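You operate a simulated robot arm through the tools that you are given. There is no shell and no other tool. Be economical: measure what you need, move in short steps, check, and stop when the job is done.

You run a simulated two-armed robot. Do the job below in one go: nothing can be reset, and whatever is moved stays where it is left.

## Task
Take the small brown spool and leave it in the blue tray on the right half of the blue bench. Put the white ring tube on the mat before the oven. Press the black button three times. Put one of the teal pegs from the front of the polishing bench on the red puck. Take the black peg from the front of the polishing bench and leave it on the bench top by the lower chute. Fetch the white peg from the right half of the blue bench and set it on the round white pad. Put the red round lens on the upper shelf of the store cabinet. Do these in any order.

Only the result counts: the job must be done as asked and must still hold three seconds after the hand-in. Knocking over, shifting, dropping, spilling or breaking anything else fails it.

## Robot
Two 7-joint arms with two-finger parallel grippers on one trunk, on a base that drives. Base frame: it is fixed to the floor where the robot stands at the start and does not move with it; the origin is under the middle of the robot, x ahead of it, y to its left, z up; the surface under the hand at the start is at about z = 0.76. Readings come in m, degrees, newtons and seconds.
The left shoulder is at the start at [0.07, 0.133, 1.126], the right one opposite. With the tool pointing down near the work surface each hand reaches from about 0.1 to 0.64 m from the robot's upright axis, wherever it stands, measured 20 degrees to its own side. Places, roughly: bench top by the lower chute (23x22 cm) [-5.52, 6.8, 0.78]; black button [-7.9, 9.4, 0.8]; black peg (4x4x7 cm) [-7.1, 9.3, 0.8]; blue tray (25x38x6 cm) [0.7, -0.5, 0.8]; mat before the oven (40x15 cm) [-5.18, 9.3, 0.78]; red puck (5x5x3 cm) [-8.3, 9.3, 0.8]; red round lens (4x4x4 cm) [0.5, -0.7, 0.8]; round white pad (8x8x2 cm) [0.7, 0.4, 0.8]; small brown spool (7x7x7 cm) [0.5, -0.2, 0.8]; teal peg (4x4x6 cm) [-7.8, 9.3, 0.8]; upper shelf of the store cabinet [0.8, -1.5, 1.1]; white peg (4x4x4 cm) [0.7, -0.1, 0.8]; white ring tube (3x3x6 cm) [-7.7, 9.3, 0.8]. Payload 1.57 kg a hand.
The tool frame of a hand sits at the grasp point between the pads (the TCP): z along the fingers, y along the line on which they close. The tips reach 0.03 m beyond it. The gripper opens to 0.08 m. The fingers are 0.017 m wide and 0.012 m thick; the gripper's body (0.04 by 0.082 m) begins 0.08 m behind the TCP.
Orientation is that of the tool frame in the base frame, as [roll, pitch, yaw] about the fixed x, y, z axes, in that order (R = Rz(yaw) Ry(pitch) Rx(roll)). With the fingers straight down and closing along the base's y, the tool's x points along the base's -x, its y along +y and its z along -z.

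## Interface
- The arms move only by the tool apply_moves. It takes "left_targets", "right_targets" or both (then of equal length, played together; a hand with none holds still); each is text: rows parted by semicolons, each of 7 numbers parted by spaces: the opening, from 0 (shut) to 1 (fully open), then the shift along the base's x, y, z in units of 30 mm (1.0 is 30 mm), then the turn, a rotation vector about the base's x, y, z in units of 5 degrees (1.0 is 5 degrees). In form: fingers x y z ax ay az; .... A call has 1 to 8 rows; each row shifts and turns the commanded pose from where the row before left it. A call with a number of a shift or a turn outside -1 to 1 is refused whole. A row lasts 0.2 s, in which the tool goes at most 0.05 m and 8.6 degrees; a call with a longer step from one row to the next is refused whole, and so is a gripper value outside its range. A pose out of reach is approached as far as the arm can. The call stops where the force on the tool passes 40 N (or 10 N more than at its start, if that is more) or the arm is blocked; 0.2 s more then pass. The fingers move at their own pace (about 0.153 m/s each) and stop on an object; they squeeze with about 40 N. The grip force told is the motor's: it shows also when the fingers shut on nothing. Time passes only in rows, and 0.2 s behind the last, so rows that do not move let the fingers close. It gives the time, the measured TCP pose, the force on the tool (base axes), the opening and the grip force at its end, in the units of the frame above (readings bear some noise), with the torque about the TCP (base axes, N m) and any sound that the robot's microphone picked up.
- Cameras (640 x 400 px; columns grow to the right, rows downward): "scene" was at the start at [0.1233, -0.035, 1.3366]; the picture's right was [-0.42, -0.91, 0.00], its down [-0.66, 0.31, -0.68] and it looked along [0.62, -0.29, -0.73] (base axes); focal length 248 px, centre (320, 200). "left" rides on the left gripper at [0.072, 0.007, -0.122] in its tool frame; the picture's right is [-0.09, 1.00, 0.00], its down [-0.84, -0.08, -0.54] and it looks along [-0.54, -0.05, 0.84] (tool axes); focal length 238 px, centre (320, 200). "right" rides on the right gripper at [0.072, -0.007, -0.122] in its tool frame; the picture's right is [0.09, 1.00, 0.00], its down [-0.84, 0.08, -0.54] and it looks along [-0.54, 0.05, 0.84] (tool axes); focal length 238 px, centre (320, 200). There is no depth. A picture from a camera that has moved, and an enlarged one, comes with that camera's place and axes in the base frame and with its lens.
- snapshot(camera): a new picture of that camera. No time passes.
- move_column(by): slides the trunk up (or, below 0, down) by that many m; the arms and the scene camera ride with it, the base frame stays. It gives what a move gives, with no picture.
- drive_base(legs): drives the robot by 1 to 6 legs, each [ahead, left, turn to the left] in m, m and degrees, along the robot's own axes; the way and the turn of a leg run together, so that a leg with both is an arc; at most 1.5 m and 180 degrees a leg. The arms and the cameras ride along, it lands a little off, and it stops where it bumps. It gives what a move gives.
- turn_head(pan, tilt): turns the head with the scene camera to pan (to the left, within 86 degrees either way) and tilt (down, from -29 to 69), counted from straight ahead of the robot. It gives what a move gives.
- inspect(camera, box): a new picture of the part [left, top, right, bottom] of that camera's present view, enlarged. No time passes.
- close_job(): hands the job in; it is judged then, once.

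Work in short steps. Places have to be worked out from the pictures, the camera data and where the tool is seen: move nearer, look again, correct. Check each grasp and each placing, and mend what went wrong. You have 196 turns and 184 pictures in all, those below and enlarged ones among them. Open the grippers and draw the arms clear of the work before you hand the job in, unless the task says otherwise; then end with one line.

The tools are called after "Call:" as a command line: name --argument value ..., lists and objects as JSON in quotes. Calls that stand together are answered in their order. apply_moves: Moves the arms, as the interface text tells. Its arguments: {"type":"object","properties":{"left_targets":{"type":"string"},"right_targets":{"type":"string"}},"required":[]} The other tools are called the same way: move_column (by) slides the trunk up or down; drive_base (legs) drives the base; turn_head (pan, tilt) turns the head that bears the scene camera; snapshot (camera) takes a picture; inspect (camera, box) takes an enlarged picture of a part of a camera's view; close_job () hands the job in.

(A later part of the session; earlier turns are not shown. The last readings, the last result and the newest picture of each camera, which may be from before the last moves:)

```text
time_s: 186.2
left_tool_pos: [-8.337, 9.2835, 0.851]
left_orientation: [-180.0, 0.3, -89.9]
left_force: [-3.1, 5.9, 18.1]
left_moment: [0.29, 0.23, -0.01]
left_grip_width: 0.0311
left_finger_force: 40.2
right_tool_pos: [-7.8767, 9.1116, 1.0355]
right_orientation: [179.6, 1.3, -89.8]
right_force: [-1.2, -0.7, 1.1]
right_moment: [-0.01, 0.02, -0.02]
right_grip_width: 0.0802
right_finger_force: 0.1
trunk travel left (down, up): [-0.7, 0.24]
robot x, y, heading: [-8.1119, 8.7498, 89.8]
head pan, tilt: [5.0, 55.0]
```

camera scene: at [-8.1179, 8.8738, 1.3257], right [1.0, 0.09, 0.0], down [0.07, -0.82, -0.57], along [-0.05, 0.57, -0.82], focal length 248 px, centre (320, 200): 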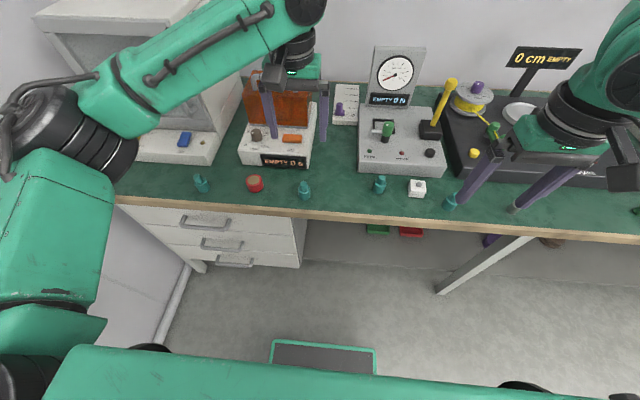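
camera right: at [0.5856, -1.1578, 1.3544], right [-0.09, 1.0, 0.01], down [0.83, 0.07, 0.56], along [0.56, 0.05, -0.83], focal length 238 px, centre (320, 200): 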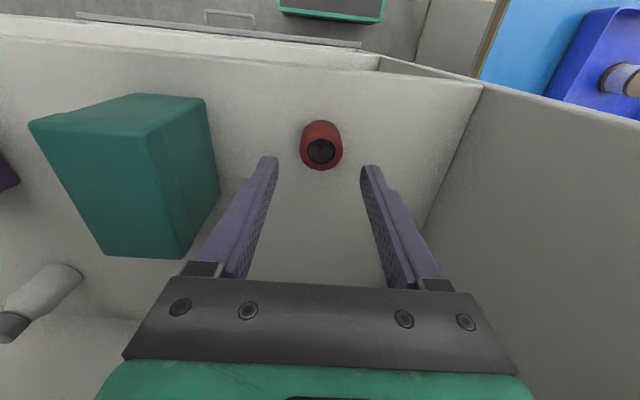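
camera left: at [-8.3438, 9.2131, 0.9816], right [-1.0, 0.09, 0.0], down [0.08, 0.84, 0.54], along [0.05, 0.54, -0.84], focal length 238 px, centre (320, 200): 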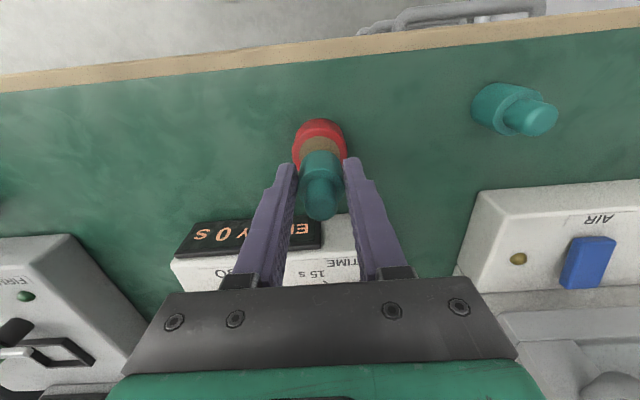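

Seated on the puck. Ease off, release and rise.

Call:
apply_moves --left_targets "0 0 0 0.05 0 0 0; 0 0 0 0 0 0 0; 0.7 0 0 0 0 0 0; 0.7 0 0 0 0 0 0; 0.7 0 0 0.7 0 0 0; 0.7 0 0 1 0 0 0; 0.7 0 0 1 0 0 0; 0.7 0 0 1 0 0 0"

Call:
snapshot --camera "left"

```text
time_s: 188.0
left_tool_pos: [-8.3373, 9.2832, 0.9608]
left_orientation: [-179.9, -0.1, -89.9]
left_force: [0.0, -0.6, -0.2]
left_moment: [0.0, 0.03, 0.0]
left_grip_width: 0.0561
left_finger_force: 0.1
right_tool_pos: [-7.8757, 9.1121, 1.0352]
right_orientation: [179.7, 1.3, -89.8]
right_force: [0.4, 0.2, 0.1]
right_moment: [0.0, -0.01, 0.01]
right_grip_width: 0.0801
right_finger_force: 0.1
trunk travel left (down, up): [-0.7, 0.24]
robot x, y, heading: [-8.1116, 8.7509, 90.1]
head pan, tilt: [5.0, 55.0]
```

```text
132 pictures are left
camera left: at [-8.3447, 9.2115, 1.0832], right [-1.0, 0.09, 0.0], down [0.08, 0.84, 0.54], along [0.05, 0.54, -0.84], focal length 238 px, centre (320, 200)
```

left: 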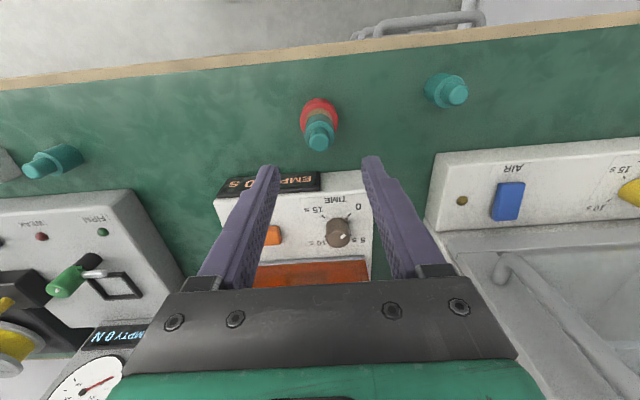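

Teal peg stands on the red puck. Retract the left hand; the black button triangulates to ≈[-7.859,9.397,0.843]. Then move the base ahead 8 cm for the right hand.

Call:
apply_moves --left_targets "0.7 0 0 1 0 0 0; 0.7 0 -1 1 0 0 0; 0.7 0 -1 1 0 0 0; 0.7 0 -1 0.4 0 0 0; 0.7 0 -1 0 0 0 0; 0.7 0 -1 0 0 0 0; 0.7 0.5 -1 0 0 0 0; 0.7 0.5 -1 0 0 0 0"

Call:
drive_base --legs '[[0.08, -0.05, 0]]'

Call:
snapshot --camera "right"

Call:
snapshot --camera "scene"

```text
time_s: 189.8
left_tool_pos: [-8.3072, 9.0726, 1.0626]
left_orientation: [180.0, 0.0, -89.8]
left_force: [0.5, 1.0, -0.9]
left_moment: [0.01, 0.0, 0.02]
left_grip_width: 0.056
left_finger_force: 0.0
right_tool_pos: [-7.8756, 9.1125, 1.0362]
right_orientation: [179.6, 1.3, -89.8]
right_force: [0.9, -0.5, 0.8]
right_moment: [0.01, 0.01, 0.02]
right_grip_width: 0.0803
right_finger_force: 0.1
trunk travel left (down, up): [-0.7, 0.24]
robot x, y, heading: [-8.1151, 8.7578, 90.2]
head pan, tilt: [5.0, 55.0]
```

```text
time_s: 191.0
left_tool_pos: [-8.2592, 9.1533, 1.0644]
left_orientation: [-179.9, 0.0, -89.9]
left_force: [0.2, -0.7, 0.2]
left_moment: [0.02, 0.0, -0.02]
left_grip_width: 0.056
left_finger_force: 0.0
right_tool_pos: [-7.8279, 9.1928, 1.0359]
right_orientation: [179.6, 1.3, -89.7]
right_force: [0.3, -0.6, -0.4]
right_moment: [0.0, -0.03, -0.04]
right_grip_width: 0.0798
right_finger_force: 0.1
trunk travel left (down, up): [-0.7, 0.24]
robot x, y, heading: [-8.0606, 8.8296, 90.1]
head pan, tilt: [5.0, 55.0]
```

```text
131 pictures are left
camera right: at [-7.8202, 9.1209, 1.1559], right [-1.0, -0.1, 0.0], down [-0.08, 0.82, 0.56], along [-0.06, 0.56, -0.83], focal length 238 px, centre (320, 200)
```

right: 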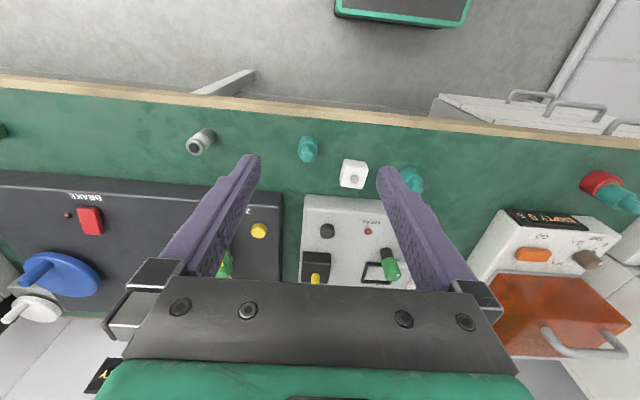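

```text
130 pictures are left
camera scene: at [-8.0698, 8.9519, 1.3259], right [1.0, 0.09, 0.0], down [0.07, -0.82, -0.57], along [-0.05, 0.57, -0.82], focal length 248 px, centre (320, 200)
```

scene: 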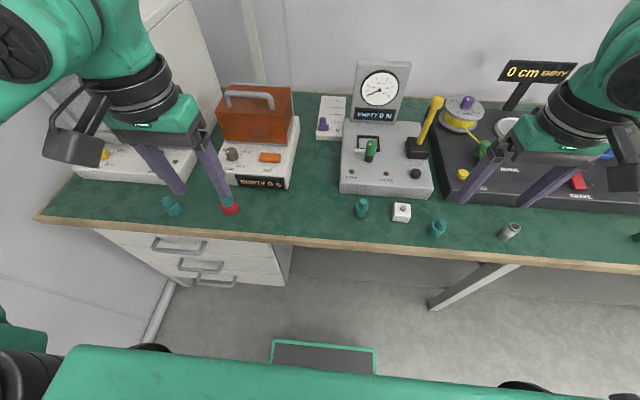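

Right camera agrees: button at [-7.861,9.395,0.843]. Close the right fingers and move above it.

Call:
apply_moves --right_targets "0 -0.15 0.97 0 0 0 0; 0 -0.15 0.97 0 0 0 0; 0 -0.15 0.97 0 0 0 0; 0 -0.15 0.97 0 0 0 0; 0 -0.15 0.97 0 0 0 0; 0 -0.16 0.97 0 0 0 0; 0 -0.16 0.95 0 0 0 0; 0 0 0 0 0 0 0"

Call:
apply_moves --right_targets "0 0 0 -1 0 0 0; 0 0 0 -1 0 0 0; 0 0 0 -1 0 0 0; 0 0 0 0 0 0 0"

Call:
snapshot --camera "right"

Call:
inspect --camera "scene" --box '[320, 60, 480, 220]'

```text
time_s: 192.8
left_tool_pos: [-8.2612, 9.1535, 1.0626]
left_orientation: [179.9, 0.1, -89.8]
left_force: [0.0, -0.4, -0.3]
left_moment: [-0.03, -0.01, -0.01]
left_grip_width: 0.0562
left_finger_force: 0.0
right_tool_pos: [-7.8575, 9.391, 1.0341]
right_orientation: [179.7, 1.5, -89.8]
right_force: [-0.1, -0.1, 0.2]
right_moment: [-0.01, 0.0, -0.01]
right_grip_width: 0.0
right_finger_force: 21.1
right hand out of reach, approached as far as the arm can: row 7
trunk travel left (down, up): [-0.7, 0.24]
robot x, y, heading: [-8.0626, 8.8326, 90.3]
head pan, tilt: [5.0, 55.0]
```

```text
time_s: 193.8
left_tool_pos: [-8.2612, 9.155, 1.0624]
left_orientation: [179.9, 0.0, -89.7]
left_force: [0.2, -0.7, 0.4]
left_moment: [-0.01, 0.03, 0.0]
left_grip_width: 0.056
left_finger_force: 0.2
right_tool_pos: [-7.8565, 9.391, 0.9426]
right_orientation: [179.6, 1.4, -89.7]
right_force: [0.3, -0.4, 1.0]
right_moment: [-0.01, -0.02, 0.03]
right_grip_width: 0.0
right_finger_force: 21.4
trunk travel left (down, up): [-0.7, 0.24]
robot x, y, heading: [-8.065, 8.8308, 90.1]
head pan, tilt: [5.0, 55.0]
```

```text
129 pictures are left
camera right: at [-7.8488, 9.3175, 1.0632], right [-1.0, -0.1, 0.01], down [-0.08, 0.82, 0.56], along [-0.06, 0.56, -0.83], focal length 238 px, centre (320, 200)
```

right: 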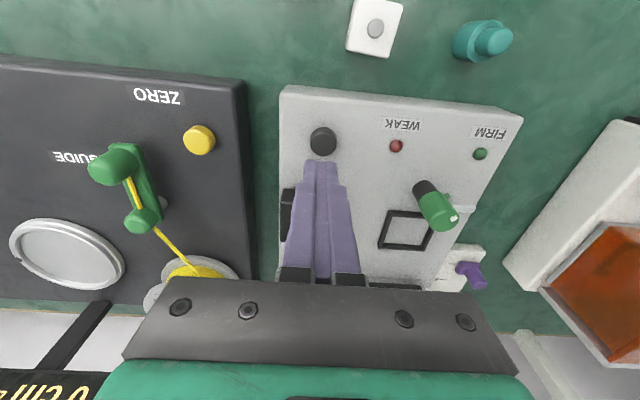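

```text
2.50 times, centred on (400, 140) of scene
camera zoom: at [-8.0693, 8.9527, 1.3259], right [1.0, 0.09, 0.0], down [0.07, -0.82, -0.57], along [-0.05, 0.57, -0.82], focal length 620 px, centre (120, 350)
```

zoom: 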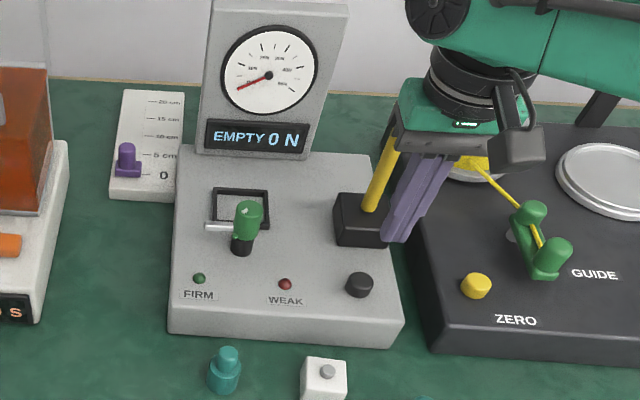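

Lever stands about 4.5 cm behind the gripper path, clear. Descend to just above the button.

Call:
apply_moves --right_targets "0 -0.1 0.1 -1 0 0 0; 0 0 0 -0.9 0 0 0; 0 0 0 0 0 0 0"

Call:
inspect --camera "right" --box '[240, 90, 420, 230]'

Call:
inspect --camera "scene" --box '[340, 60, 480, 200]'

```text
time_s: 194.6
left_tool_pos: [-8.2611, 9.1565, 1.0618]
left_orientation: [-179.9, 0.0, -89.8]
left_force: [0.1, -0.9, -0.8]
left_moment: [-0.03, 0.03, -0.01]
left_grip_width: 0.0558
left_finger_force: 0.0
right_tool_pos: [-7.8531, 9.3779, 0.8925]
right_orientation: [179.5, 1.2, -89.7]
right_force: [0.5, 1.1, -0.4]
right_moment: [0.0, -0.02, -0.02]
right_grip_width: 0.0
right_finger_force: 21.1
right hand out of reach, approached as far as the arm can: row 1, 2
trunk travel left (down, up): [-0.7, 0.24]
robot x, y, heading: [-8.0634, 8.8325, 90.4]
head pan, tilt: [5.0, 55.0]
```

```text
2.86 times, centred on (330, 160) of right
camera zoom: at [-7.8449, 9.3058, 1.0128], right [-1.0, -0.1, 0.0], down [-0.08, 0.82, 0.56], along [-0.06, 0.56, -0.83], focal length 681 px, centre (291, 314)
```

zoom: 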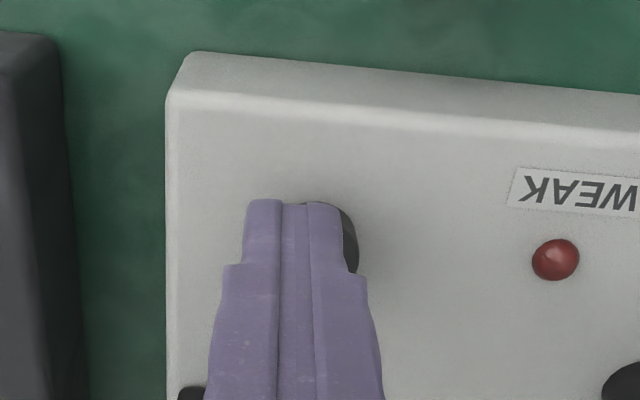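

```text
2.86 times, centred on (410, 130) of scene
camera zoom: at [-8.0694, 8.9528, 1.3258], right [1.0, 0.09, 0.0], down [0.07, -0.82, -0.57], along [-0.05, 0.57, -0.82], focal length 709 px, centre (63, 400)
```

zoom: 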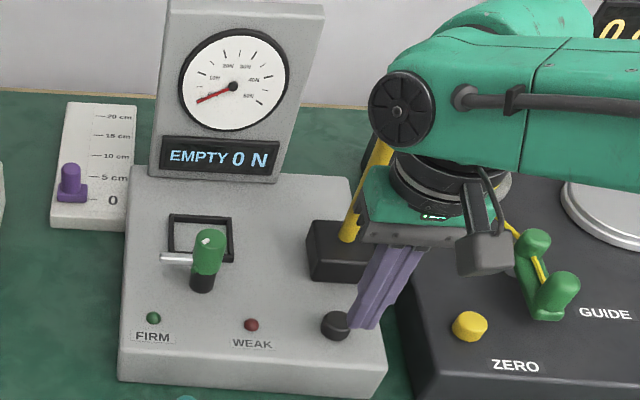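

Reach limit hit short of the button. Rise, bring the base 5 cm ahead and 6 cm right, then retry.

Call:
apply_moves --right_targets "0 0 0 1 0 0 0; 0 0 -0.5 1 0 0 0; 0 0 -1 1 0 0 0; 0 0 -1 1 0 0 0; 0 0 0 0 0 0 0"

Call:
drive_base --legs '[[0.05, -0.07, 0]]'

Call:
snapshot --camera "right"

```text
time_s: 195.8
left_tool_pos: [-8.2606, 9.157, 1.0622]
left_orientation: [-180.0, -0.2, -89.7]
left_force: [0.0, 0.2, -0.5]
left_moment: [-0.04, 0.0, 0.0]
left_grip_width: 0.0558
left_finger_force: 0.1
right_tool_pos: [-7.8507, 9.3038, 1.0132]
right_orientation: [179.7, 1.3, -89.8]
right_force: [-0.1, 0.7, 0.5]
right_moment: [0.0, 0.04, 0.03]
right_grip_width: 0.0003
right_finger_force: 21.6
trunk travel left (down, up): [-0.7, 0.24]
robot x, y, heading: [-8.065, 8.8315, 90.1]
head pan, tilt: [5.0, 55.0]
```

```text
time_s: 196.9
left_tool_pos: [-8.1904, 9.2041, 1.062]
left_orientation: [-179.9, 0.1, -89.9]
left_force: [-0.9, 0.7, 0.3]
left_moment: [0.0, 0.02, -0.02]
left_grip_width: 0.056
left_finger_force: 0.0
right_tool_pos: [-7.782, 9.3518, 1.0134]
right_orientation: [179.8, 1.4, -89.8]
right_force: [0.8, 0.6, 0.6]
right_moment: [0.01, 0.0, 0.0]
right_grip_width: 0.0
right_finger_force: 21.3
trunk travel left (down, up): [-0.7, 0.24]
robot x, y, heading: [-7.9925, 8.8813, 90.0]
head pan, tilt: [5.0, 55.0]
```

```text
125 pictures are left
camera right: at [-7.774, 9.2793, 1.1332], right [-1.0, -0.1, 0.0], down [-0.08, 0.82, 0.56], along [-0.06, 0.56, -0.83], focal length 238 px, centre (320, 200)
```

right: 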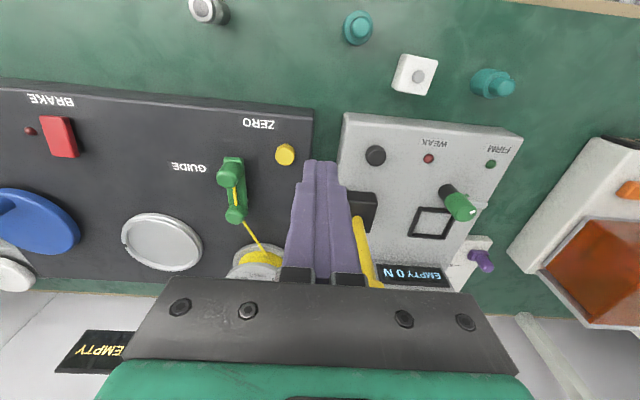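

Button still computes to [-7.859,9.397]. Move over it and descend.

Call:
apply_moves --right_targets "0 -0.9 0.4 0 0 0 0; 0 -0.9 0.5 0 0 0 0; 0 -0.77 0.5 0 0 0 0; 0 0 0 -1 0 0 0; 0 0 0 -1 0 0 0; 0 0 0 -1 0 0 0; 0 0 0 -0.9 0 0 0; 0 0 0 0 0 0 0"

Call:
inspect --camera "right" --box '[240, 90, 420, 230]'

Call:
inspect --camera "scene" --box '[300, 80, 440, 220]'

```text
time_s: 198.7
left_tool_pos: [-8.1896, 9.205, 1.0616]
left_orientation: [180.0, 0.0, -89.8]
left_force: [0.2, 0.7, -0.2]
left_moment: [0.02, 0.0, 0.04]
left_grip_width: 0.0557
left_finger_force: 0.0
right_tool_pos: [-7.8532, 9.3883, 0.8971]
right_orientation: [179.5, 1.5, -89.7]
right_force: [0.2, 0.0, -0.6]
right_moment: [0.03, 0.0, -0.01]
right_grip_width: 0.0
right_finger_force: 21.6
right hand out of reach, approached as far as the arm can: row 7
trunk travel left (down, up): [-0.7, 0.24]
robot x, y, heading: [-7.9961, 8.8797, 90.0]
head pan, tilt: [5.0, 55.0]
```

```text
2.86 times, centred on (330, 160) of right
camera zoom: at [-7.8459, 9.3164, 1.0179], right [-1.0, -0.1, 0.01], down [-0.08, 0.82, 0.56], along [-0.06, 0.56, -0.83], focal length 681 px, centre (291, 314)
```

zoom: 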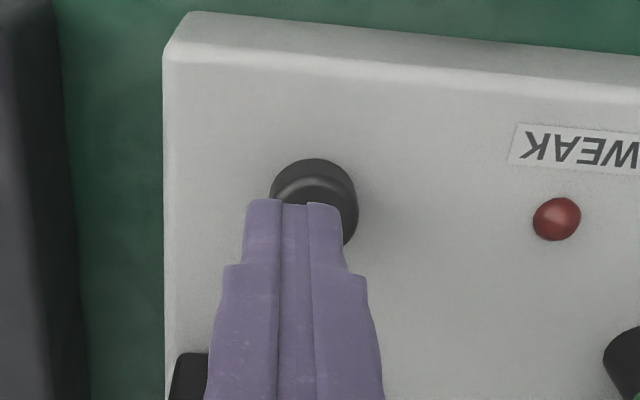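

```text
2.86 times, centred on (370, 150) of scene
camera zoom: at [-7.9989, 9.0026, 1.3258], right [1.0, 0.09, 0.0], down [0.07, -0.82, -0.57], along [-0.05, 0.57, -0.82], focal length 709 px, centre (177, 343)
```

zoom: 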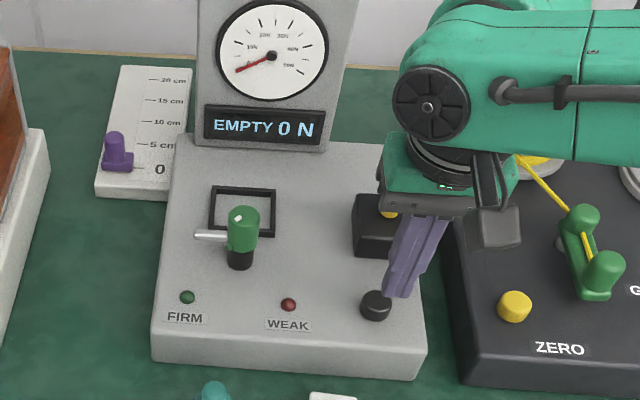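

The right arm is limited by its posture here, so I'll use the left hand for the button. Retract the right hand up/back and shift the base right.

Call:
apply_moves --right_targets "0 0 0 1 0 0 0; 0 0 -0.5 1 0 0 0; 0 0.3 -1 1 0 0 0; 0 0.7 -1 1 0 0 0; 0.5 1 -1 0.5 0 0 0; 1 1 -1 0 0 0 0; 1 1 -1 0 0 0 0; 1 1 -1 0 0 0 0"

Call:
drive_base --legs '[[-0.03, -0.24, 0]]'

Call:
snapshot --camera "scene"

Call:
snapshot --camera "left"

```text
time_s: 200.5
left_tool_pos: [-8.1875, 9.2057, 1.0634]
left_orientation: [179.9, 0.0, -89.9]
left_force: [0.9, -0.8, -0.4]
left_moment: [-0.04, 0.0, -0.03]
left_grip_width: 0.0561
left_finger_force: 0.0
right_tool_pos: [-7.7055, 9.2003, 1.032]
right_orientation: [179.5, 1.1, -89.5]
right_force: [0.9, 0.2, 0.6]
right_moment: [-0.01, 0.04, 0.01]
right_grip_width: 0.0801
right_finger_force: 0.0
right hand out of reach, approached as far as the arm can: row 8
trunk travel left (down, up): [-0.7, 0.24]
robot x, y, heading: [-7.9943, 8.8788, 90.2]
head pan, tilt: [5.0, 55.0]
```

```text
time_s: 202.2
left_tool_pos: [-7.9554, 9.1755, 1.0625]
left_orientation: [180.0, 0.0, -89.6]
left_force: [-0.2, 0.0, -0.3]
left_moment: [-0.02, 0.03, -0.04]
left_grip_width: 0.0561
left_finger_force: 0.1
right_tool_pos: [-7.472, 9.173, 1.0325]
right_orientation: [179.6, 1.2, -89.2]
right_force: [-0.1, 0.8, -0.2]
right_moment: [-0.04, 0.01, -0.02]
right_grip_width: 0.0798
right_finger_force: 0.1
trunk travel left (down, up): [-0.7, 0.24]
robot x, y, heading: [-7.7562, 8.8568, 90.5]
head pan, tilt: [5.0, 55.0]
```

```text
122 pictures are left
camera scene: at [-7.7631, 8.9735, 1.3258], right [1.0, 0.09, 0.0], down [0.08, -0.82, -0.57], along [-0.05, 0.57, -0.82], focal length 248 px, centre (320, 200)
```

scene: 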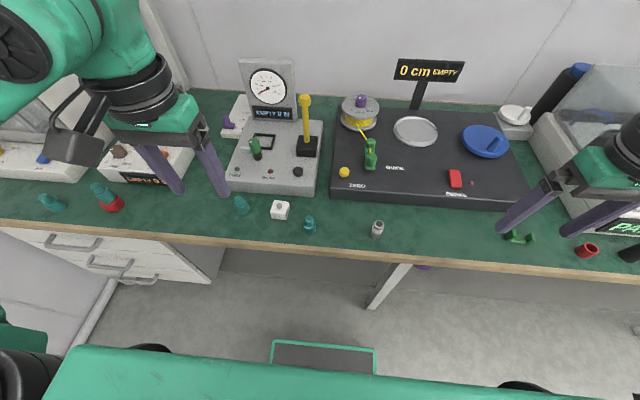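

```text
121 pictures are left
camera left: at [-7.9616, 9.1026, 1.1837], right [-1.0, 0.08, 0.0], down [0.07, 0.84, 0.54], along [0.05, 0.54, -0.84], focal length 238 px, centre (320, 200)
```

left: 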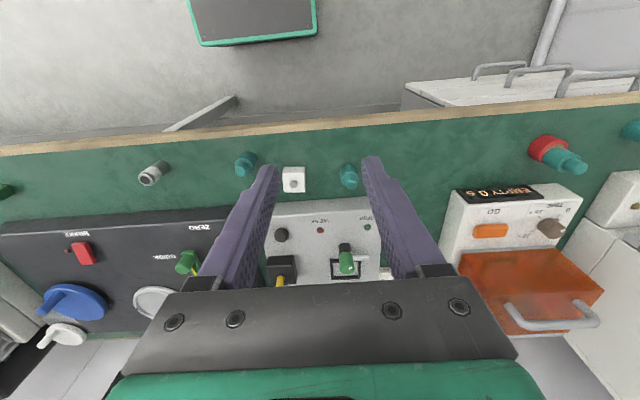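

Left hand: close fingers, move above the button [-7.859,9.394].

Call:
apply_moves --left_targets "0 0.4 0.91 0 0 0 0; 0 0.4 0.91 0 0 0 0; 0 0.4 0.91 0 0 0 0; 0 0.4 0.91 0 0 0 0; 0 0.4 0.91 0 0 0 0; 0 0.4 0.91 0 0 0 0; 0 0.4 0.91 0 0 0 0; 0 0.4 0.91 0 0 0 0"

Call:
apply_moves --left_targets "0 0 0 -1 0 0 0; 0 0 0 -1 0 0 0; 0 0 0 -1 0 0 0; 0 0 0 -1 0 0 0; 0 0 0 -1 0 0 0; 0 0 0 0 0 0 0"

Call:
inspect --camera "left" --box '[240, 90, 420, 230]'

Call:
inspect --camera "scene" --box '[220, 60, 380, 220]'

```text
time_s: 204.0
left_tool_pos: [-7.8551, 9.3933, 1.0625]
left_orientation: [179.9, 0.0, -89.6]
left_force: [1.1, -0.8, 0.7]
left_moment: [0.01, 0.0, -0.02]
left_grip_width: 0.0002
left_finger_force: 21.0
right_tool_pos: [-7.4705, 9.174, 1.032]
right_orientation: [179.5, 1.2, -89.3]
right_force: [-0.2, 0.1, -0.5]
right_moment: [-0.01, -0.01, 0.01]
right_grip_width: 0.08
right_finger_force: 0.1
trunk travel left (down, up): [-0.7, 0.24]
robot x, y, heading: [-7.7569, 8.8471, 90.6]
head pan, tilt: [5.0, 55.0]
```

```text
time_s: 205.4
left_tool_pos: [-7.8588, 9.3908, 0.9134]
left_orientation: [-180.0, 0.1, -89.6]
left_force: [0.4, 0.4, -0.3]
left_moment: [0.0, 0.0, 0.0]
left_grip_width: 0.0
left_finger_force: 21.1
right_tool_pos: [-7.473, 9.173, 1.0323]
right_orientation: [179.5, 1.3, -89.4]
right_force: [0.8, 1.2, -0.4]
right_moment: [-0.01, -0.05, 0.02]
right_grip_width: 0.0802
right_finger_force: 0.1
trunk travel left (down, up): [-0.7, 0.24]
robot x, y, heading: [-7.7544, 8.8555, 90.2]
head pan, tilt: [5.0, 55.0]
```

```text
2.86 times, centred on (330, 160) of left
camera zoom: at [-7.8655, 9.3194, 1.034], right [-1.0, 0.08, 0.0], down [0.07, 0.84, 0.54], along [0.05, 0.54, -0.84], focal length 681 px, centre (291, 314)
```

zoom: 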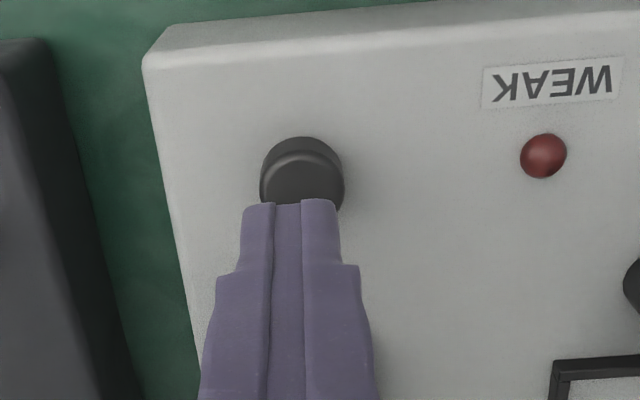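

```text
2.50 times, centred on (300, 140) of scene
camera zoom: at [-7.7621, 8.9732, 1.3259], right [1.0, 0.09, 0.0], down [0.08, -0.82, -0.57], along [-0.05, 0.57, -0.82], focal length 620 px, centre (370, 350)
```

zoom: 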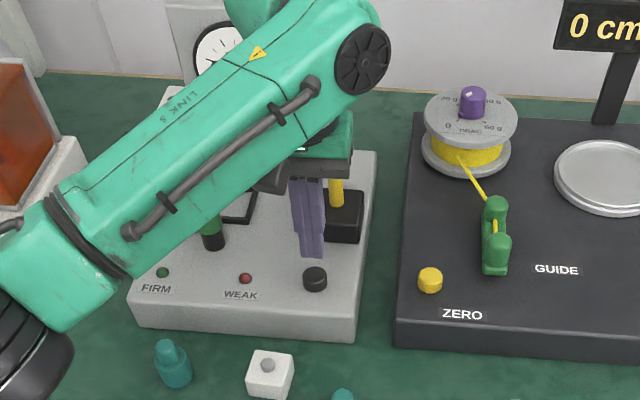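

Aligned. Go down near the button, then press in small steps watching force and sound.

Call:
apply_moves --left_targets "0 -0.05 0.1 -0.9 0 0 0; 0 0 0 0 0 0 0"

Call:
apply_moves --left_targets "0 0 0 -0.2 0 0 0; 0 0 0 0 0 0 0"

```text
time_s: 206.0
left_tool_pos: [-7.862, 9.3957, 0.8867]
left_orientation: [-180.0, 0.0, -89.6]
left_force: [0.4, -0.1, 0.2]
left_moment: [0.0, 0.0, 0.0]
left_grip_width: 0.0
left_finger_force: 21.5
right_tool_pos: [-7.472, 9.1742, 1.0331]
right_orientation: [179.5, 1.2, -89.3]
right_force: [0.7, 0.0, -0.3]
right_moment: [0.03, 0.03, -0.03]
right_grip_width: 0.0801
right_finger_force: 0.1
trunk travel left (down, up): [-0.7, 0.24]
robot x, y, heading: [-7.7562, 8.8504, 90.4]
head pan, tilt: [5.0, 55.0]
```

```text
time_s: 206.6
left_tool_pos: [-7.8607, 9.3972, 0.8804]
left_orientation: [180.0, 0.1, -89.5]
left_force: [0.2, 0.2, 0.4]
left_moment: [-0.01, 0.0, 0.0]
left_grip_width: 0.0
left_finger_force: 21.0
right_tool_pos: [-7.4726, 9.1721, 1.0332]
right_orientation: [179.6, 1.2, -89.2]
right_force: [0.0, 0.3, -0.2]
right_moment: [0.04, 0.0, 0.02]
right_grip_width: 0.08
right_finger_force: 0.1
trunk travel left (down, up): [-0.7, 0.24]
robot x, y, heading: [-7.7563, 8.8565, 90.3]
head pan, tilt: [5.0, 55.0]
```

Call:
apply_moves --left_targets "0 0 0 -0.13 0 0 0; 0 0 0 0 0 0 0"

Call:
apply_moves --left_targets "0 0 0 -0.1 0 0 0; 0 0 0 0 0 0 0"

```text
time_s: 207.2
left_tool_pos: [-7.86, 9.3958, 0.8745]
left_orientation: [-180.0, 0.0, -89.6]
left_force: [0.5, 0.5, 0.0]
left_moment: [0.01, 0.05, 0.01]
left_grip_width: 0.0002
left_finger_force: 21.5
right_tool_pos: [-7.4724, 9.1729, 1.0339]
right_orientation: [179.6, 1.2, -89.3]
right_force: [1.0, -0.3, -0.2]
right_moment: [0.0, 0.0, -0.01]
right_grip_width: 0.0803
right_finger_force: 0.0
trunk travel left (down, up): [-0.7, 0.24]
robot x, y, heading: [-7.7597, 8.8523, 90.3]
head pan, tilt: [5.0, 55.0]
```

```text
time_s: 207.8
left_tool_pos: [-7.8601, 9.3964, 0.8737]
left_orientation: [179.9, 0.0, -89.5]
left_force: [0.4, -0.5, 0.6]
left_moment: [-0.02, 0.0, -0.02]
left_grip_width: 0.0
left_finger_force: 21.1
right_tool_pos: [-7.4713, 9.1732, 1.032]
right_orientation: [179.4, 1.3, -89.2]
right_force: [0.0, 0.3, -0.8]
right_moment: [-0.01, -0.04, -0.01]
right_grip_width: 0.08
right_finger_force: 0.1
trunk travel left (down, up): [-0.7, 0.24]
robot x, y, heading: [-7.7541, 8.8495, 90.4]
head pan, tilt: [5.0, 55.0]
```

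Call:
apply_moves --left_targets "0 0 0 -0.1 0 0 0; 0 0 0 0 0 0 0"

Call:
inspect --camera "left" --box '[240, 90, 420, 230]'

```text
time_s: 208.4
left_tool_pos: [-7.8601, 9.3958, 0.8704]
left_orientation: [180.0, 0.0, -89.6]
left_force: [-2.0, -0.9, 2.7]
left_moment: [0.05, 0.05, -0.01]
left_grip_width: 0.0
left_finger_force: 20.4
right_tool_pos: [-7.4724, 9.1725, 1.034]
right_orientation: [179.4, 1.4, -89.3]
right_force: [0.2, 0.1, -0.5]
right_moment: [0.0, -0.02, 0.01]
right_grip_width: 0.0799
right_finger_force: 0.0
trunk travel left (down, up): [-0.7, 0.24]
robot x, y, heading: [-7.7548, 8.8536, 90.4]
head pan, tilt: [5.0, 55.0]
heard: click
```

```text
2.86 times, centred on (330, 160) of left
camera zoom: at [-7.8662, 9.3238, 0.9913], right [-1.0, 0.08, 0.0], down [0.07, 0.84, 0.54], along [0.05, 0.54, -0.84], focal length 681 px, centre (291, 314)
```

zoom: 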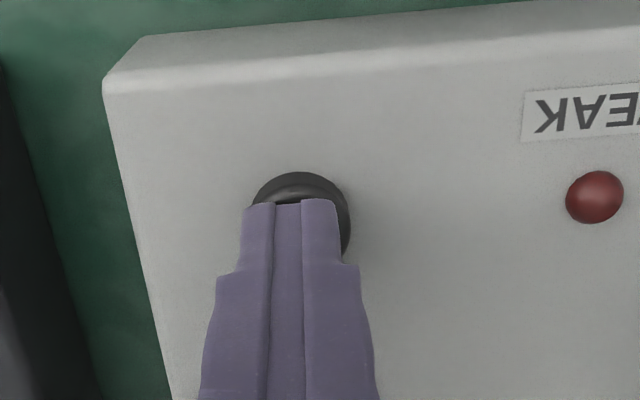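

One click heard. Release by 15 mm, pause, press again slightly deeper.

Call:
apply_moves --left_targets "0 0 0 0.5 0 0 0; 0 0 0 0 0 0 0; 0 0 0 0 0 0 0"

Call:
apply_moves --left_targets "0 0 0 -0.53 0 0 0; 0 0 0 0 0 0 0; 0 0 0 0 0 0 0"

```text
time_s: 209.2
left_tool_pos: [-7.8586, 9.3975, 0.8854]
left_orientation: [-180.0, 0.0, -89.6]
left_force: [0.1, 0.1, -0.4]
left_moment: [-0.02, 0.01, 0.01]
left_grip_width: 0.0
left_finger_force: 21.9
right_tool_pos: [-7.4718, 9.1727, 1.0309]
right_orientation: [179.5, 1.3, -89.3]
right_force: [-0.7, 0.3, -0.6]
right_moment: [-0.01, -0.02, 0.01]
right_grip_width: 0.08
right_finger_force: 0.0
trunk travel left (down, up): [-0.7, 0.24]
robot x, y, heading: [-7.7538, 8.8498, 90.3]
head pan, tilt: [5.0, 55.0]
```

```text
time_s: 210.0
left_tool_pos: [-7.8579, 9.398, 0.8699]
left_orientation: [-180.0, 0.2, -89.6]
left_force: [-1.9, 2.3, 5.8]
left_moment: [0.08, 0.06, -0.01]
left_grip_width: 0.0
left_finger_force: 21.1
right_tool_pos: [-7.472, 9.1723, 1.0327]
right_orientation: [179.4, 1.3, -89.2]
right_force: [-0.2, 0.4, 0.0]
right_moment: [0.03, 0.02, -0.05]
right_grip_width: 0.0798
right_finger_force: 0.0
trunk travel left (down, up): [-0.7, 0.24]
robot x, y, heading: [-7.7568, 8.8529, 90.6]
head pan, tilt: [5.0, 55.0]
heard: click
```

Second click. Once more, the same way.

Call:
apply_moves --left_targets "0 0 0 0.53 0 0 0; 0 0 0 0 0 0 0; 0 0 0 0 0 0 0"

Call:
apply_moves --left_targets "0 0 0 -0.53 0 0 0; 0 0 0 0 0 0 0; 0 0 0 0 0 0 0"

```text
time_s: 210.8
left_tool_pos: [-7.8598, 9.3971, 0.8848]
left_orientation: [179.9, -0.1, -89.6]
left_force: [1.0, -0.2, 0.0]
left_moment: [-0.01, -0.01, 0.01]
left_grip_width: 0.0001
left_finger_force: 21.3
right_tool_pos: [-7.4718, 9.1736, 1.0323]
right_orientation: [179.4, 1.3, -89.3]
right_force: [0.1, 0.6, 0.1]
right_moment: [0.01, 0.02, 0.03]
right_grip_width: 0.0799
right_finger_force: 0.0
trunk travel left (down, up): [-0.7, 0.24]
robot x, y, heading: [-7.7511, 8.853, 90.3]
head pan, tilt: [5.0, 55.0]
```

```text
time_s: 211.6
left_tool_pos: [-7.8603, 9.396, 0.8691]
left_orientation: [180.0, 0.1, -89.6]
left_force: [-0.2, 1.5, 5.9]
left_moment: [0.05, 0.02, -0.01]
left_grip_width: 0.0001
left_finger_force: 21.1
right_tool_pos: [-7.4727, 9.172, 1.0337]
right_orientation: [179.5, 1.3, -89.3]
right_force: [-0.4, 0.2, 0.6]
right_moment: [0.05, 0.0, 0.01]
right_grip_width: 0.08
right_finger_force: 0.0
trunk travel left (down, up): [-0.7, 0.24]
robot x, y, heading: [-7.7547, 8.8532, 90.4]
head pan, tilt: [5.0, 55.0]
heard: click
```

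Three clicks. Rise straight up and retract the left hand, then move the base right for the ring tube.

Call:
apply_moves --left_targets "0 0 0 1 0 0 0; 0 0 0 1 0 0 0; 0 0 0 1 0 0 0; 0 0 0 1 0 0 0; 0 0 0 1 0 0 0; 0.5 0 -1 0.5 0 0 0; 1 0 -1 0 0 0 0; 1 0 -1 0 0 0 0"

Call:
drive_base --legs '[[-0.05, -0.18, 0]]'

Call:
snapshot --camera "left"

Call:
snapshot --camera "scene"

```text
time_s: 213.4
left_tool_pos: [-7.8588, 9.3063, 1.034]
left_orientation: [179.9, -0.1, -89.5]
left_force: [0.0, 0.0, -0.7]
left_moment: [0.0, 0.02, -0.02]
left_grip_width: 0.0799
left_finger_force: 0.0
right_tool_pos: [-7.4732, 9.1724, 1.0316]
right_orientation: [179.6, 1.3, -89.4]
right_force: [0.9, 0.2, 0.3]
right_moment: [0.04, 0.01, -0.01]
right_grip_width: 0.08
right_finger_force: 0.1
trunk travel left (down, up): [-0.7, 0.24]
robot x, y, heading: [-7.7556, 8.8513, 90.1]
head pan, tilt: [5.0, 55.0]
```

```text
time_s: 215.0
left_tool_pos: [-7.6795, 9.2592, 1.0331]
left_orientation: [180.0, 0.0, -89.5]
left_force: [0.3, -0.3, -0.2]
left_moment: [-0.01, 0.01, -0.03]
left_grip_width: 0.0801
left_finger_force: 0.1
right_tool_pos: [-7.2941, 9.1248, 1.0313]
right_orientation: [179.5, 1.3, -89.3]
right_force: [-0.5, 0.1, 0.1]
right_moment: [-0.01, 0.04, -0.05]
right_grip_width: 0.0799
right_finger_force: 0.1
trunk travel left (down, up): [-0.7, 0.24]
robot x, y, heading: [-7.575, 8.8063, 90.3]
head pan, tilt: [5.0, 55.0]
```

```text
117 pictures are left
camera left: at [-7.6866, 9.1875, 1.1546], right [-1.0, 0.08, 0.0], down [0.07, 0.84, 0.54], along [0.05, 0.54, -0.84], focal length 238 px, centre (320, 200)
```

left: 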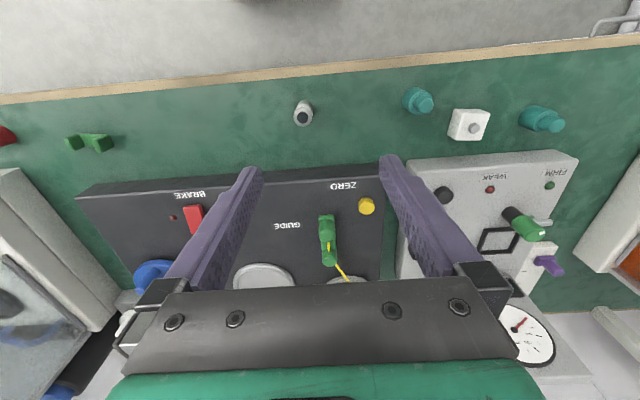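

```text
116 pictures are left
camera scene: at [-7.5836, 8.9253, 1.3258], right [1.0, 0.09, 0.0], down [0.08, -0.82, -0.57], along [-0.05, 0.57, -0.82], focal length 248 px, centre (320, 200)
```

scene: 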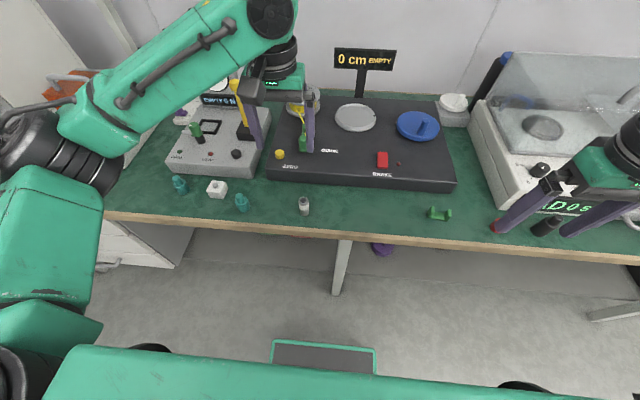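

Ring tube ≈[-7.657,9.261]. Move above and descend to 0.89.

Call:
apply_moves --left_targets "1 0.75 0 0 0 0 0; 1 0 0 -1 0 0 0; 1 0 0 -1 0 0 0; 1 0 0 -1 0 0 0; 1 0 0 -1 0 0 0; 1 0 0 -0.8 0 0 0; 1 0 0 0 0 0 0"

Call:
snapshot --camera "left"

```text
time_s: 216.6
left_tool_pos: [-7.6573, 9.2608, 0.8887]
left_orientation: [-180.0, 0.1, -89.6]
left_force: [0.5, 0.3, -0.3]
left_moment: [0.01, 0.03, -0.01]
left_grip_width: 0.0801
left_finger_force: 0.1
right_tool_pos: [-7.2926, 9.1252, 1.0328]
right_orientation: [179.6, 1.2, -89.3]
right_force: [-0.7, 0.4, 0.4]
right_moment: [-0.03, 0.0, 0.03]
right_grip_width: 0.08
right_finger_force: 0.0
trunk travel left (down, up): [-0.7, 0.24]
robot x, y, heading: [-7.5778, 8.8028, 90.5]
head pan, tilt: [5.0, 55.0]
```

```text
115 pictures are left
camera left: at [-7.6646, 9.1887, 1.0104], right [-1.0, 0.08, 0.0], down [0.07, 0.84, 0.54], along [0.05, 0.54, -0.84], focal length 238 px, centre (320, 200)
```

left: 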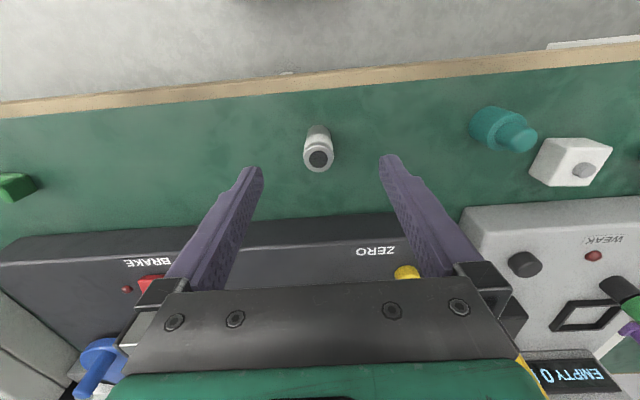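

Aligned. Descend to z≈0.82 and close.

Call:
apply_moves --left_targets "1 0.03 0 -1 0 0 0; 1 0 0 -1 0 0 0; 1 0 0 -0.25 0 0 0; 0 0 0 0 0 0 0; 0 0 0 0 0 0 0; 0 0 0 0 0 0 0; 0 0 0 1 0 0 0; 0 0 0 1 0 0 0"

Call:
snapshot --camera "left"

```text
time_s: 218.4
left_tool_pos: [-7.6568, 9.259, 0.8825]
left_orientation: [-180.0, 0.0, -89.6]
left_force: [-1.2, 0.2, -0.4]
left_moment: [0.04, -0.01, 0.01]
left_grip_width: 0.023
left_finger_force: 35.4
right_tool_pos: [-7.2916, 9.124, 1.0326]
right_orientation: [179.4, 1.3, -89.3]
right_force: [-0.5, 0.4, -0.1]
right_moment: [-0.05, -0.01, 0.01]
right_grip_width: 0.0799
right_finger_force: 0.1
trunk travel left (down, up): [-0.7, 0.24]
robot x, y, heading: [-7.5733, 8.8063, 90.7]
head pan, tilt: [5.0, 55.0]
```

```text
114 pictures are left
camera left: at [-7.663, 9.1869, 1.0044], right [-1.0, 0.08, 0.0], down [0.07, 0.84, 0.54], along [0.05, 0.54, -0.84], focal length 238 px, centre (320, 200)
```

left: 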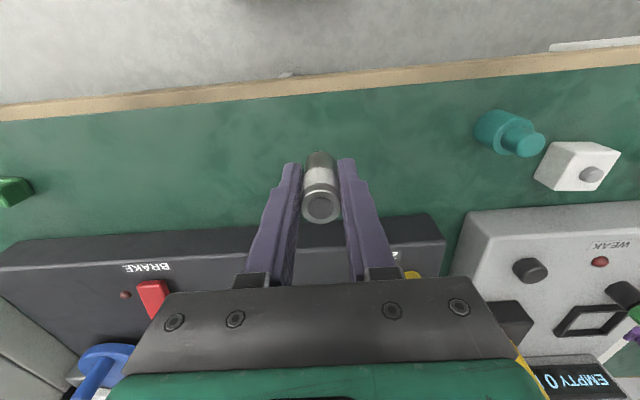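

Tube held (23 mm). Raise it and shift the base right so the right hand is by the black peg.

Call:
apply_moves --left_targets "0 0 0 1 0 0 0; 0 0 0 1 0 0 0; 0 0 0 1 0 0 0; 0 0 -1 1 0 0 0; 0 0 -1 1 0 0 0; 0 0 -1 1 0 0 0; 0 0 -1 0 0 0 0"

Call:
drive_base --legs '[[0, -0.2, -0.5]]'

Call:
snapshot --camera "right"

Call:
snapshot --camera "scene"

```text
time_s: 220.0
left_tool_pos: [-7.656, 9.1385, 1.0614]
left_orientation: [179.9, -0.1, -89.5]
left_force: [0.3, 0.4, -1.3]
left_moment: [0.04, 0.01, -0.02]
left_grip_width: 0.0231
left_finger_force: 35.9
right_tool_pos: [-7.2916, 9.1222, 1.0326]
right_orientation: [179.6, 1.3, -89.3]
right_force: [0.1, -0.6, -0.7]
right_moment: [0.01, -0.04, 0.01]
right_grip_width: 0.0801
right_finger_force: 0.1
trunk travel left (down, up): [-0.7, 0.24]
robot x, y, heading: [-7.5749, 8.8029, 90.3]
head pan, tilt: [5.0, 55.0]
```

```text
time_s: 221.6
left_tool_pos: [-7.4552, 9.1414, 1.0622]
left_orientation: [180.0, 0.0, -89.9]
left_force: [0.5, 0.1, -1.2]
left_moment: [-0.01, 0.01, 0.01]
left_grip_width: 0.0229
left_finger_force: 35.5
right_tool_pos: [-7.0917, 9.123, 1.0327]
right_orientation: [179.7, 1.3, -89.5]
right_force: [0.3, 0.0, 0.0]
right_moment: [0.0, -0.01, 0.03]
right_grip_width: 0.08
right_finger_force: 0.0
trunk travel left (down, up): [-0.7, 0.24]
robot x, y, heading: [-7.3797, 8.8013, 90.4]
head pan, tilt: [5.0, 55.0]
```

```text
113 pictures are left
camera right: at [-7.0846, 9.0508, 1.1528], right [-1.0, -0.1, 0.01], down [-0.08, 0.82, 0.56], along [-0.06, 0.56, -0.83], focal length 238 px, centre (320, 200)
```

right: 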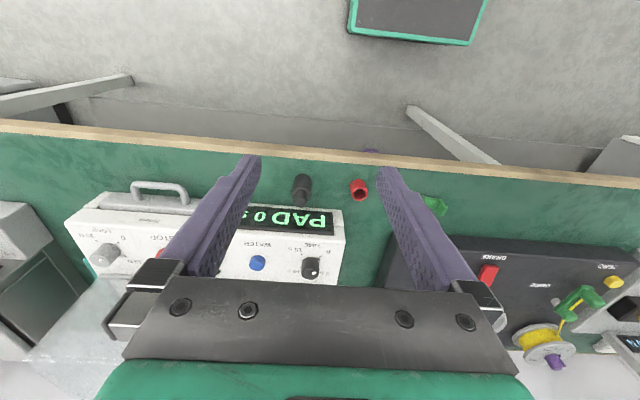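

```text
112 pictures are left
camera scene: at [-7.3836, 8.9259, 1.3258], right [1.0, 0.09, 0.0], down [0.07, -0.82, -0.57], along [-0.05, 0.57, -0.82], focal length 248 px, centre (320, 200)
```

scene: 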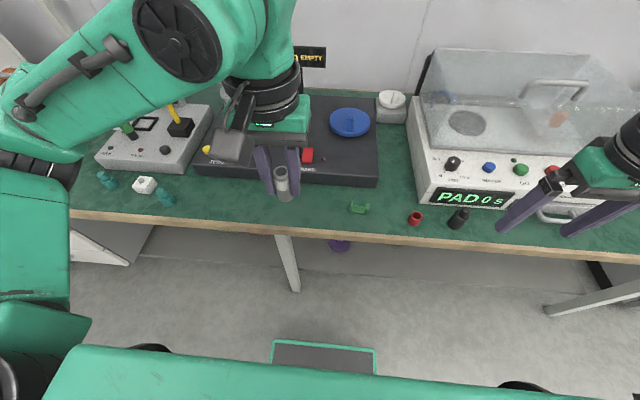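

Black peg ≈[-7.076,9.259]. Move the right hand above it (opening 0.8) and down to about 0.90.

Call:
apply_moves --right_targets "0.8 0.1 0.9 0 0 0 0; 0.8 0.1 0.9 0 0 0 0; 0.8 0.1 0.9 0 0 0 0; 0.8 0.1 0.9 0 0 0 0; 0.8 0.1 0.9 0 0 0 0; 0.8 0 0 -1 0 0 0; 0.8 0 0 -1 0 0 0; 0.8 0 0 -1 0 0 0"

Call:
snapshot --camera "right"

```text
time_s: 223.4
left_tool_pos: [-7.4557, 9.1408, 1.0607]
left_orientation: [-180.0, -0.2, -89.9]
left_force: [-0.6, -0.2, -1.2]
left_moment: [-0.03, 0.0, 0.0]
left_grip_width: 0.0232
left_finger_force: 35.8
right_tool_pos: [-7.0758, 9.2574, 0.9438]
right_orientation: [179.5, 1.1, -89.6]
right_force: [0.7, 0.1, 0.3]
right_moment: [-0.01, 0.02, 0.01]
right_grip_width: 0.064
right_finger_force: 0.1
trunk travel left (down, up): [-0.7, 0.24]
robot x, y, heading: [-7.376, 8.8058, 90.1]
head pan, tilt: [5.0, 55.0]
```

```text
111 pictures are left
camera right: at [-7.0682, 9.1853, 1.0635], right [-0.99, -0.1, 0.01], down [-0.08, 0.82, 0.56], along [-0.06, 0.56, -0.83], focal length 238 px, centre (320, 200)
```

right: 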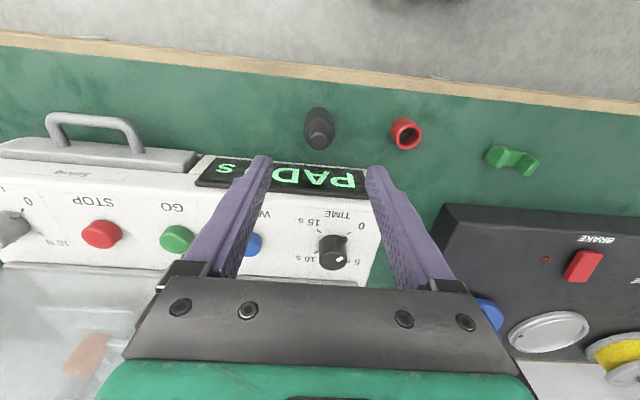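

Aligned. Descend to ≈0.827, close, then lift.

Call:
apply_moves --right_targets "0.8 0 0.08 -1 0 0 0; 0.8 0 0 -1 0 0 0; 0.8 0 0 -1 0 0 0; 0.8 0 0 -0.9 0 0 0; 0.8 0 0 0 0 0 0; 0 0 0 0 0 0 0; 0 0 0 0 0 0 0; 0 0 0 0 0 0 0"

Call:
snapshot --camera "right"

```text
time_s: 225.2
left_tool_pos: [-7.4548, 9.1407, 1.0611]
left_orientation: [180.0, 0.0, -89.9]
left_force: [1.1, -0.2, -0.5]
left_moment: [0.02, -0.05, 0.04]
left_grip_width: 0.0229
left_finger_force: 35.5
right_tool_pos: [-7.0782, 9.2599, 0.8268]
right_orientation: [179.5, 1.2, -89.6]
right_force: [0.4, -0.5, -0.4]
right_moment: [-0.02, -0.05, -0.02]
right_grip_width: 0.0315
right_finger_force: 40.3
trunk travel left (down, up): [-0.7, 0.24]
robot x, y, heading: [-7.3743, 8.8069, 89.9]
head pan, tilt: [5.0, 55.0]
```

```text
110 pictures are left
camera right: at [-7.07, 9.1866, 0.9461], right [-1.0, -0.1, 0.01], down [-0.08, 0.82, 0.56], along [-0.06, 0.56, -0.83], focal length 238 px, centre (320, 200)
```

right: 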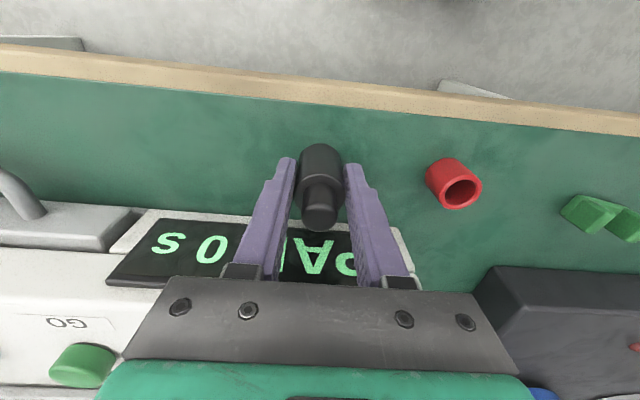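

Black peg held. Lift, pull back, then back off and drive sideways to the oven.

Call:
apply_moves --right_targets "0 0 0 1 0 0 0; 0 0 0 1 0 0 0; 0 0 0 1 0 0 0; 0 0 0 1 0 0 0; 0 0 -0.5 1 0 0 0; 0 0 -1 1 0 0 0; 0 0 -1 1 0 0 0; 0 0 -1 0 0 0 0"

Call:
drive_base --legs '[[-0.4, 0, 0], [0, -1.3, 0], [0, -0.97, 0]]'

Call:
turn_head --pan 0 --tilt 35

Call:
snapshot --camera "scene"

```text
time_s: 227.0
left_tool_pos: [-7.4536, 9.1397, 1.0625]
left_orientation: [179.9, 0.0, -89.9]
left_force: [0.8, -0.8, -0.2]
left_moment: [-0.02, -0.01, 0.01]
left_grip_width: 0.0231
left_finger_force: 35.4
right_tool_pos: [-7.076, 9.1557, 1.0373]
right_orientation: [179.5, 1.2, -89.6]
right_force: [-0.1, 0.2, -2.7]
right_moment: [0.02, 0.01, -0.04]
right_grip_width: 0.0313
right_finger_force: 39.9
trunk travel left (down, up): [-0.7, 0.24]
robot x, y, heading: [-7.3771, 8.8061, 90.0]
head pan, tilt: [5.0, 55.0]
```

```text
time_s: 240.2
left_tool_pos: [-5.1922, 8.7552, 1.0615]
left_orientation: [180.0, 0.0, -90.5]
left_force: [0.2, 0.7, -1.3]
left_moment: [0.01, 0.01, 0.02]
left_grip_width: 0.023
left_finger_force: 35.6
right_tool_pos: [-4.8135, 8.766, 1.0373]
right_orientation: [179.5, 1.3, -90.1]
right_force: [0.5, 0.2, -2.2]
right_moment: [-0.01, 0.04, 0.03]
right_grip_width: 0.0311
right_finger_force: 39.1
trunk travel left (down, up): [-0.7, 0.24]
robot x, y, heading: [-5.1181, 8.4161, 89.4]
head pan, tilt: [5.0, 55.0]
```

```text
time_s: 241.0
left_tool_pos: [-5.1929, 8.7548, 1.0609]
left_orientation: [180.0, -0.1, -90.5]
left_force: [-0.5, 0.6, -1.3]
left_moment: [0.03, 0.0, 0.01]
left_grip_width: 0.0232
left_finger_force: 35.6
right_tool_pos: [-4.8135, 8.766, 1.0369]
right_orientation: [179.6, 1.2, -90.2]
right_force: [-0.3, -0.5, -2.9]
right_moment: [-0.03, 0.0, 0.0]
right_grip_width: 0.0313
right_finger_force: 39.7
trunk travel left (down, up): [-0.7, 0.24]
robot x, y, heading: [-5.1171, 8.4188, 89.6]
head pan, tilt: [0.0, 35.0]
```

```text
109 pictures are left
camera scene: at [-5.115, 8.5557, 1.3539], right [1.0, -0.01, 0.0], down [-0.01, -0.57, -0.82], along [0.01, 0.82, -0.57], focal length 248 px, centre (320, 200)
```

scene: 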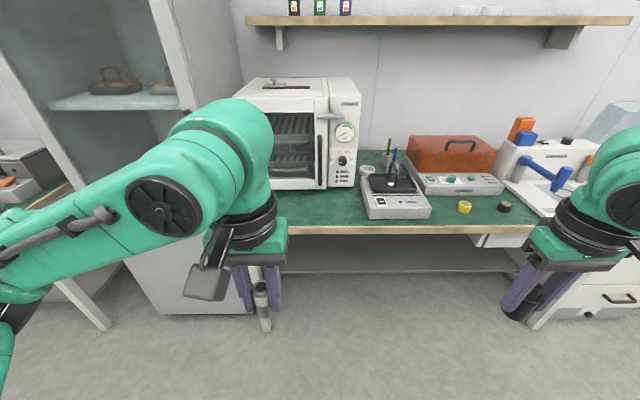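

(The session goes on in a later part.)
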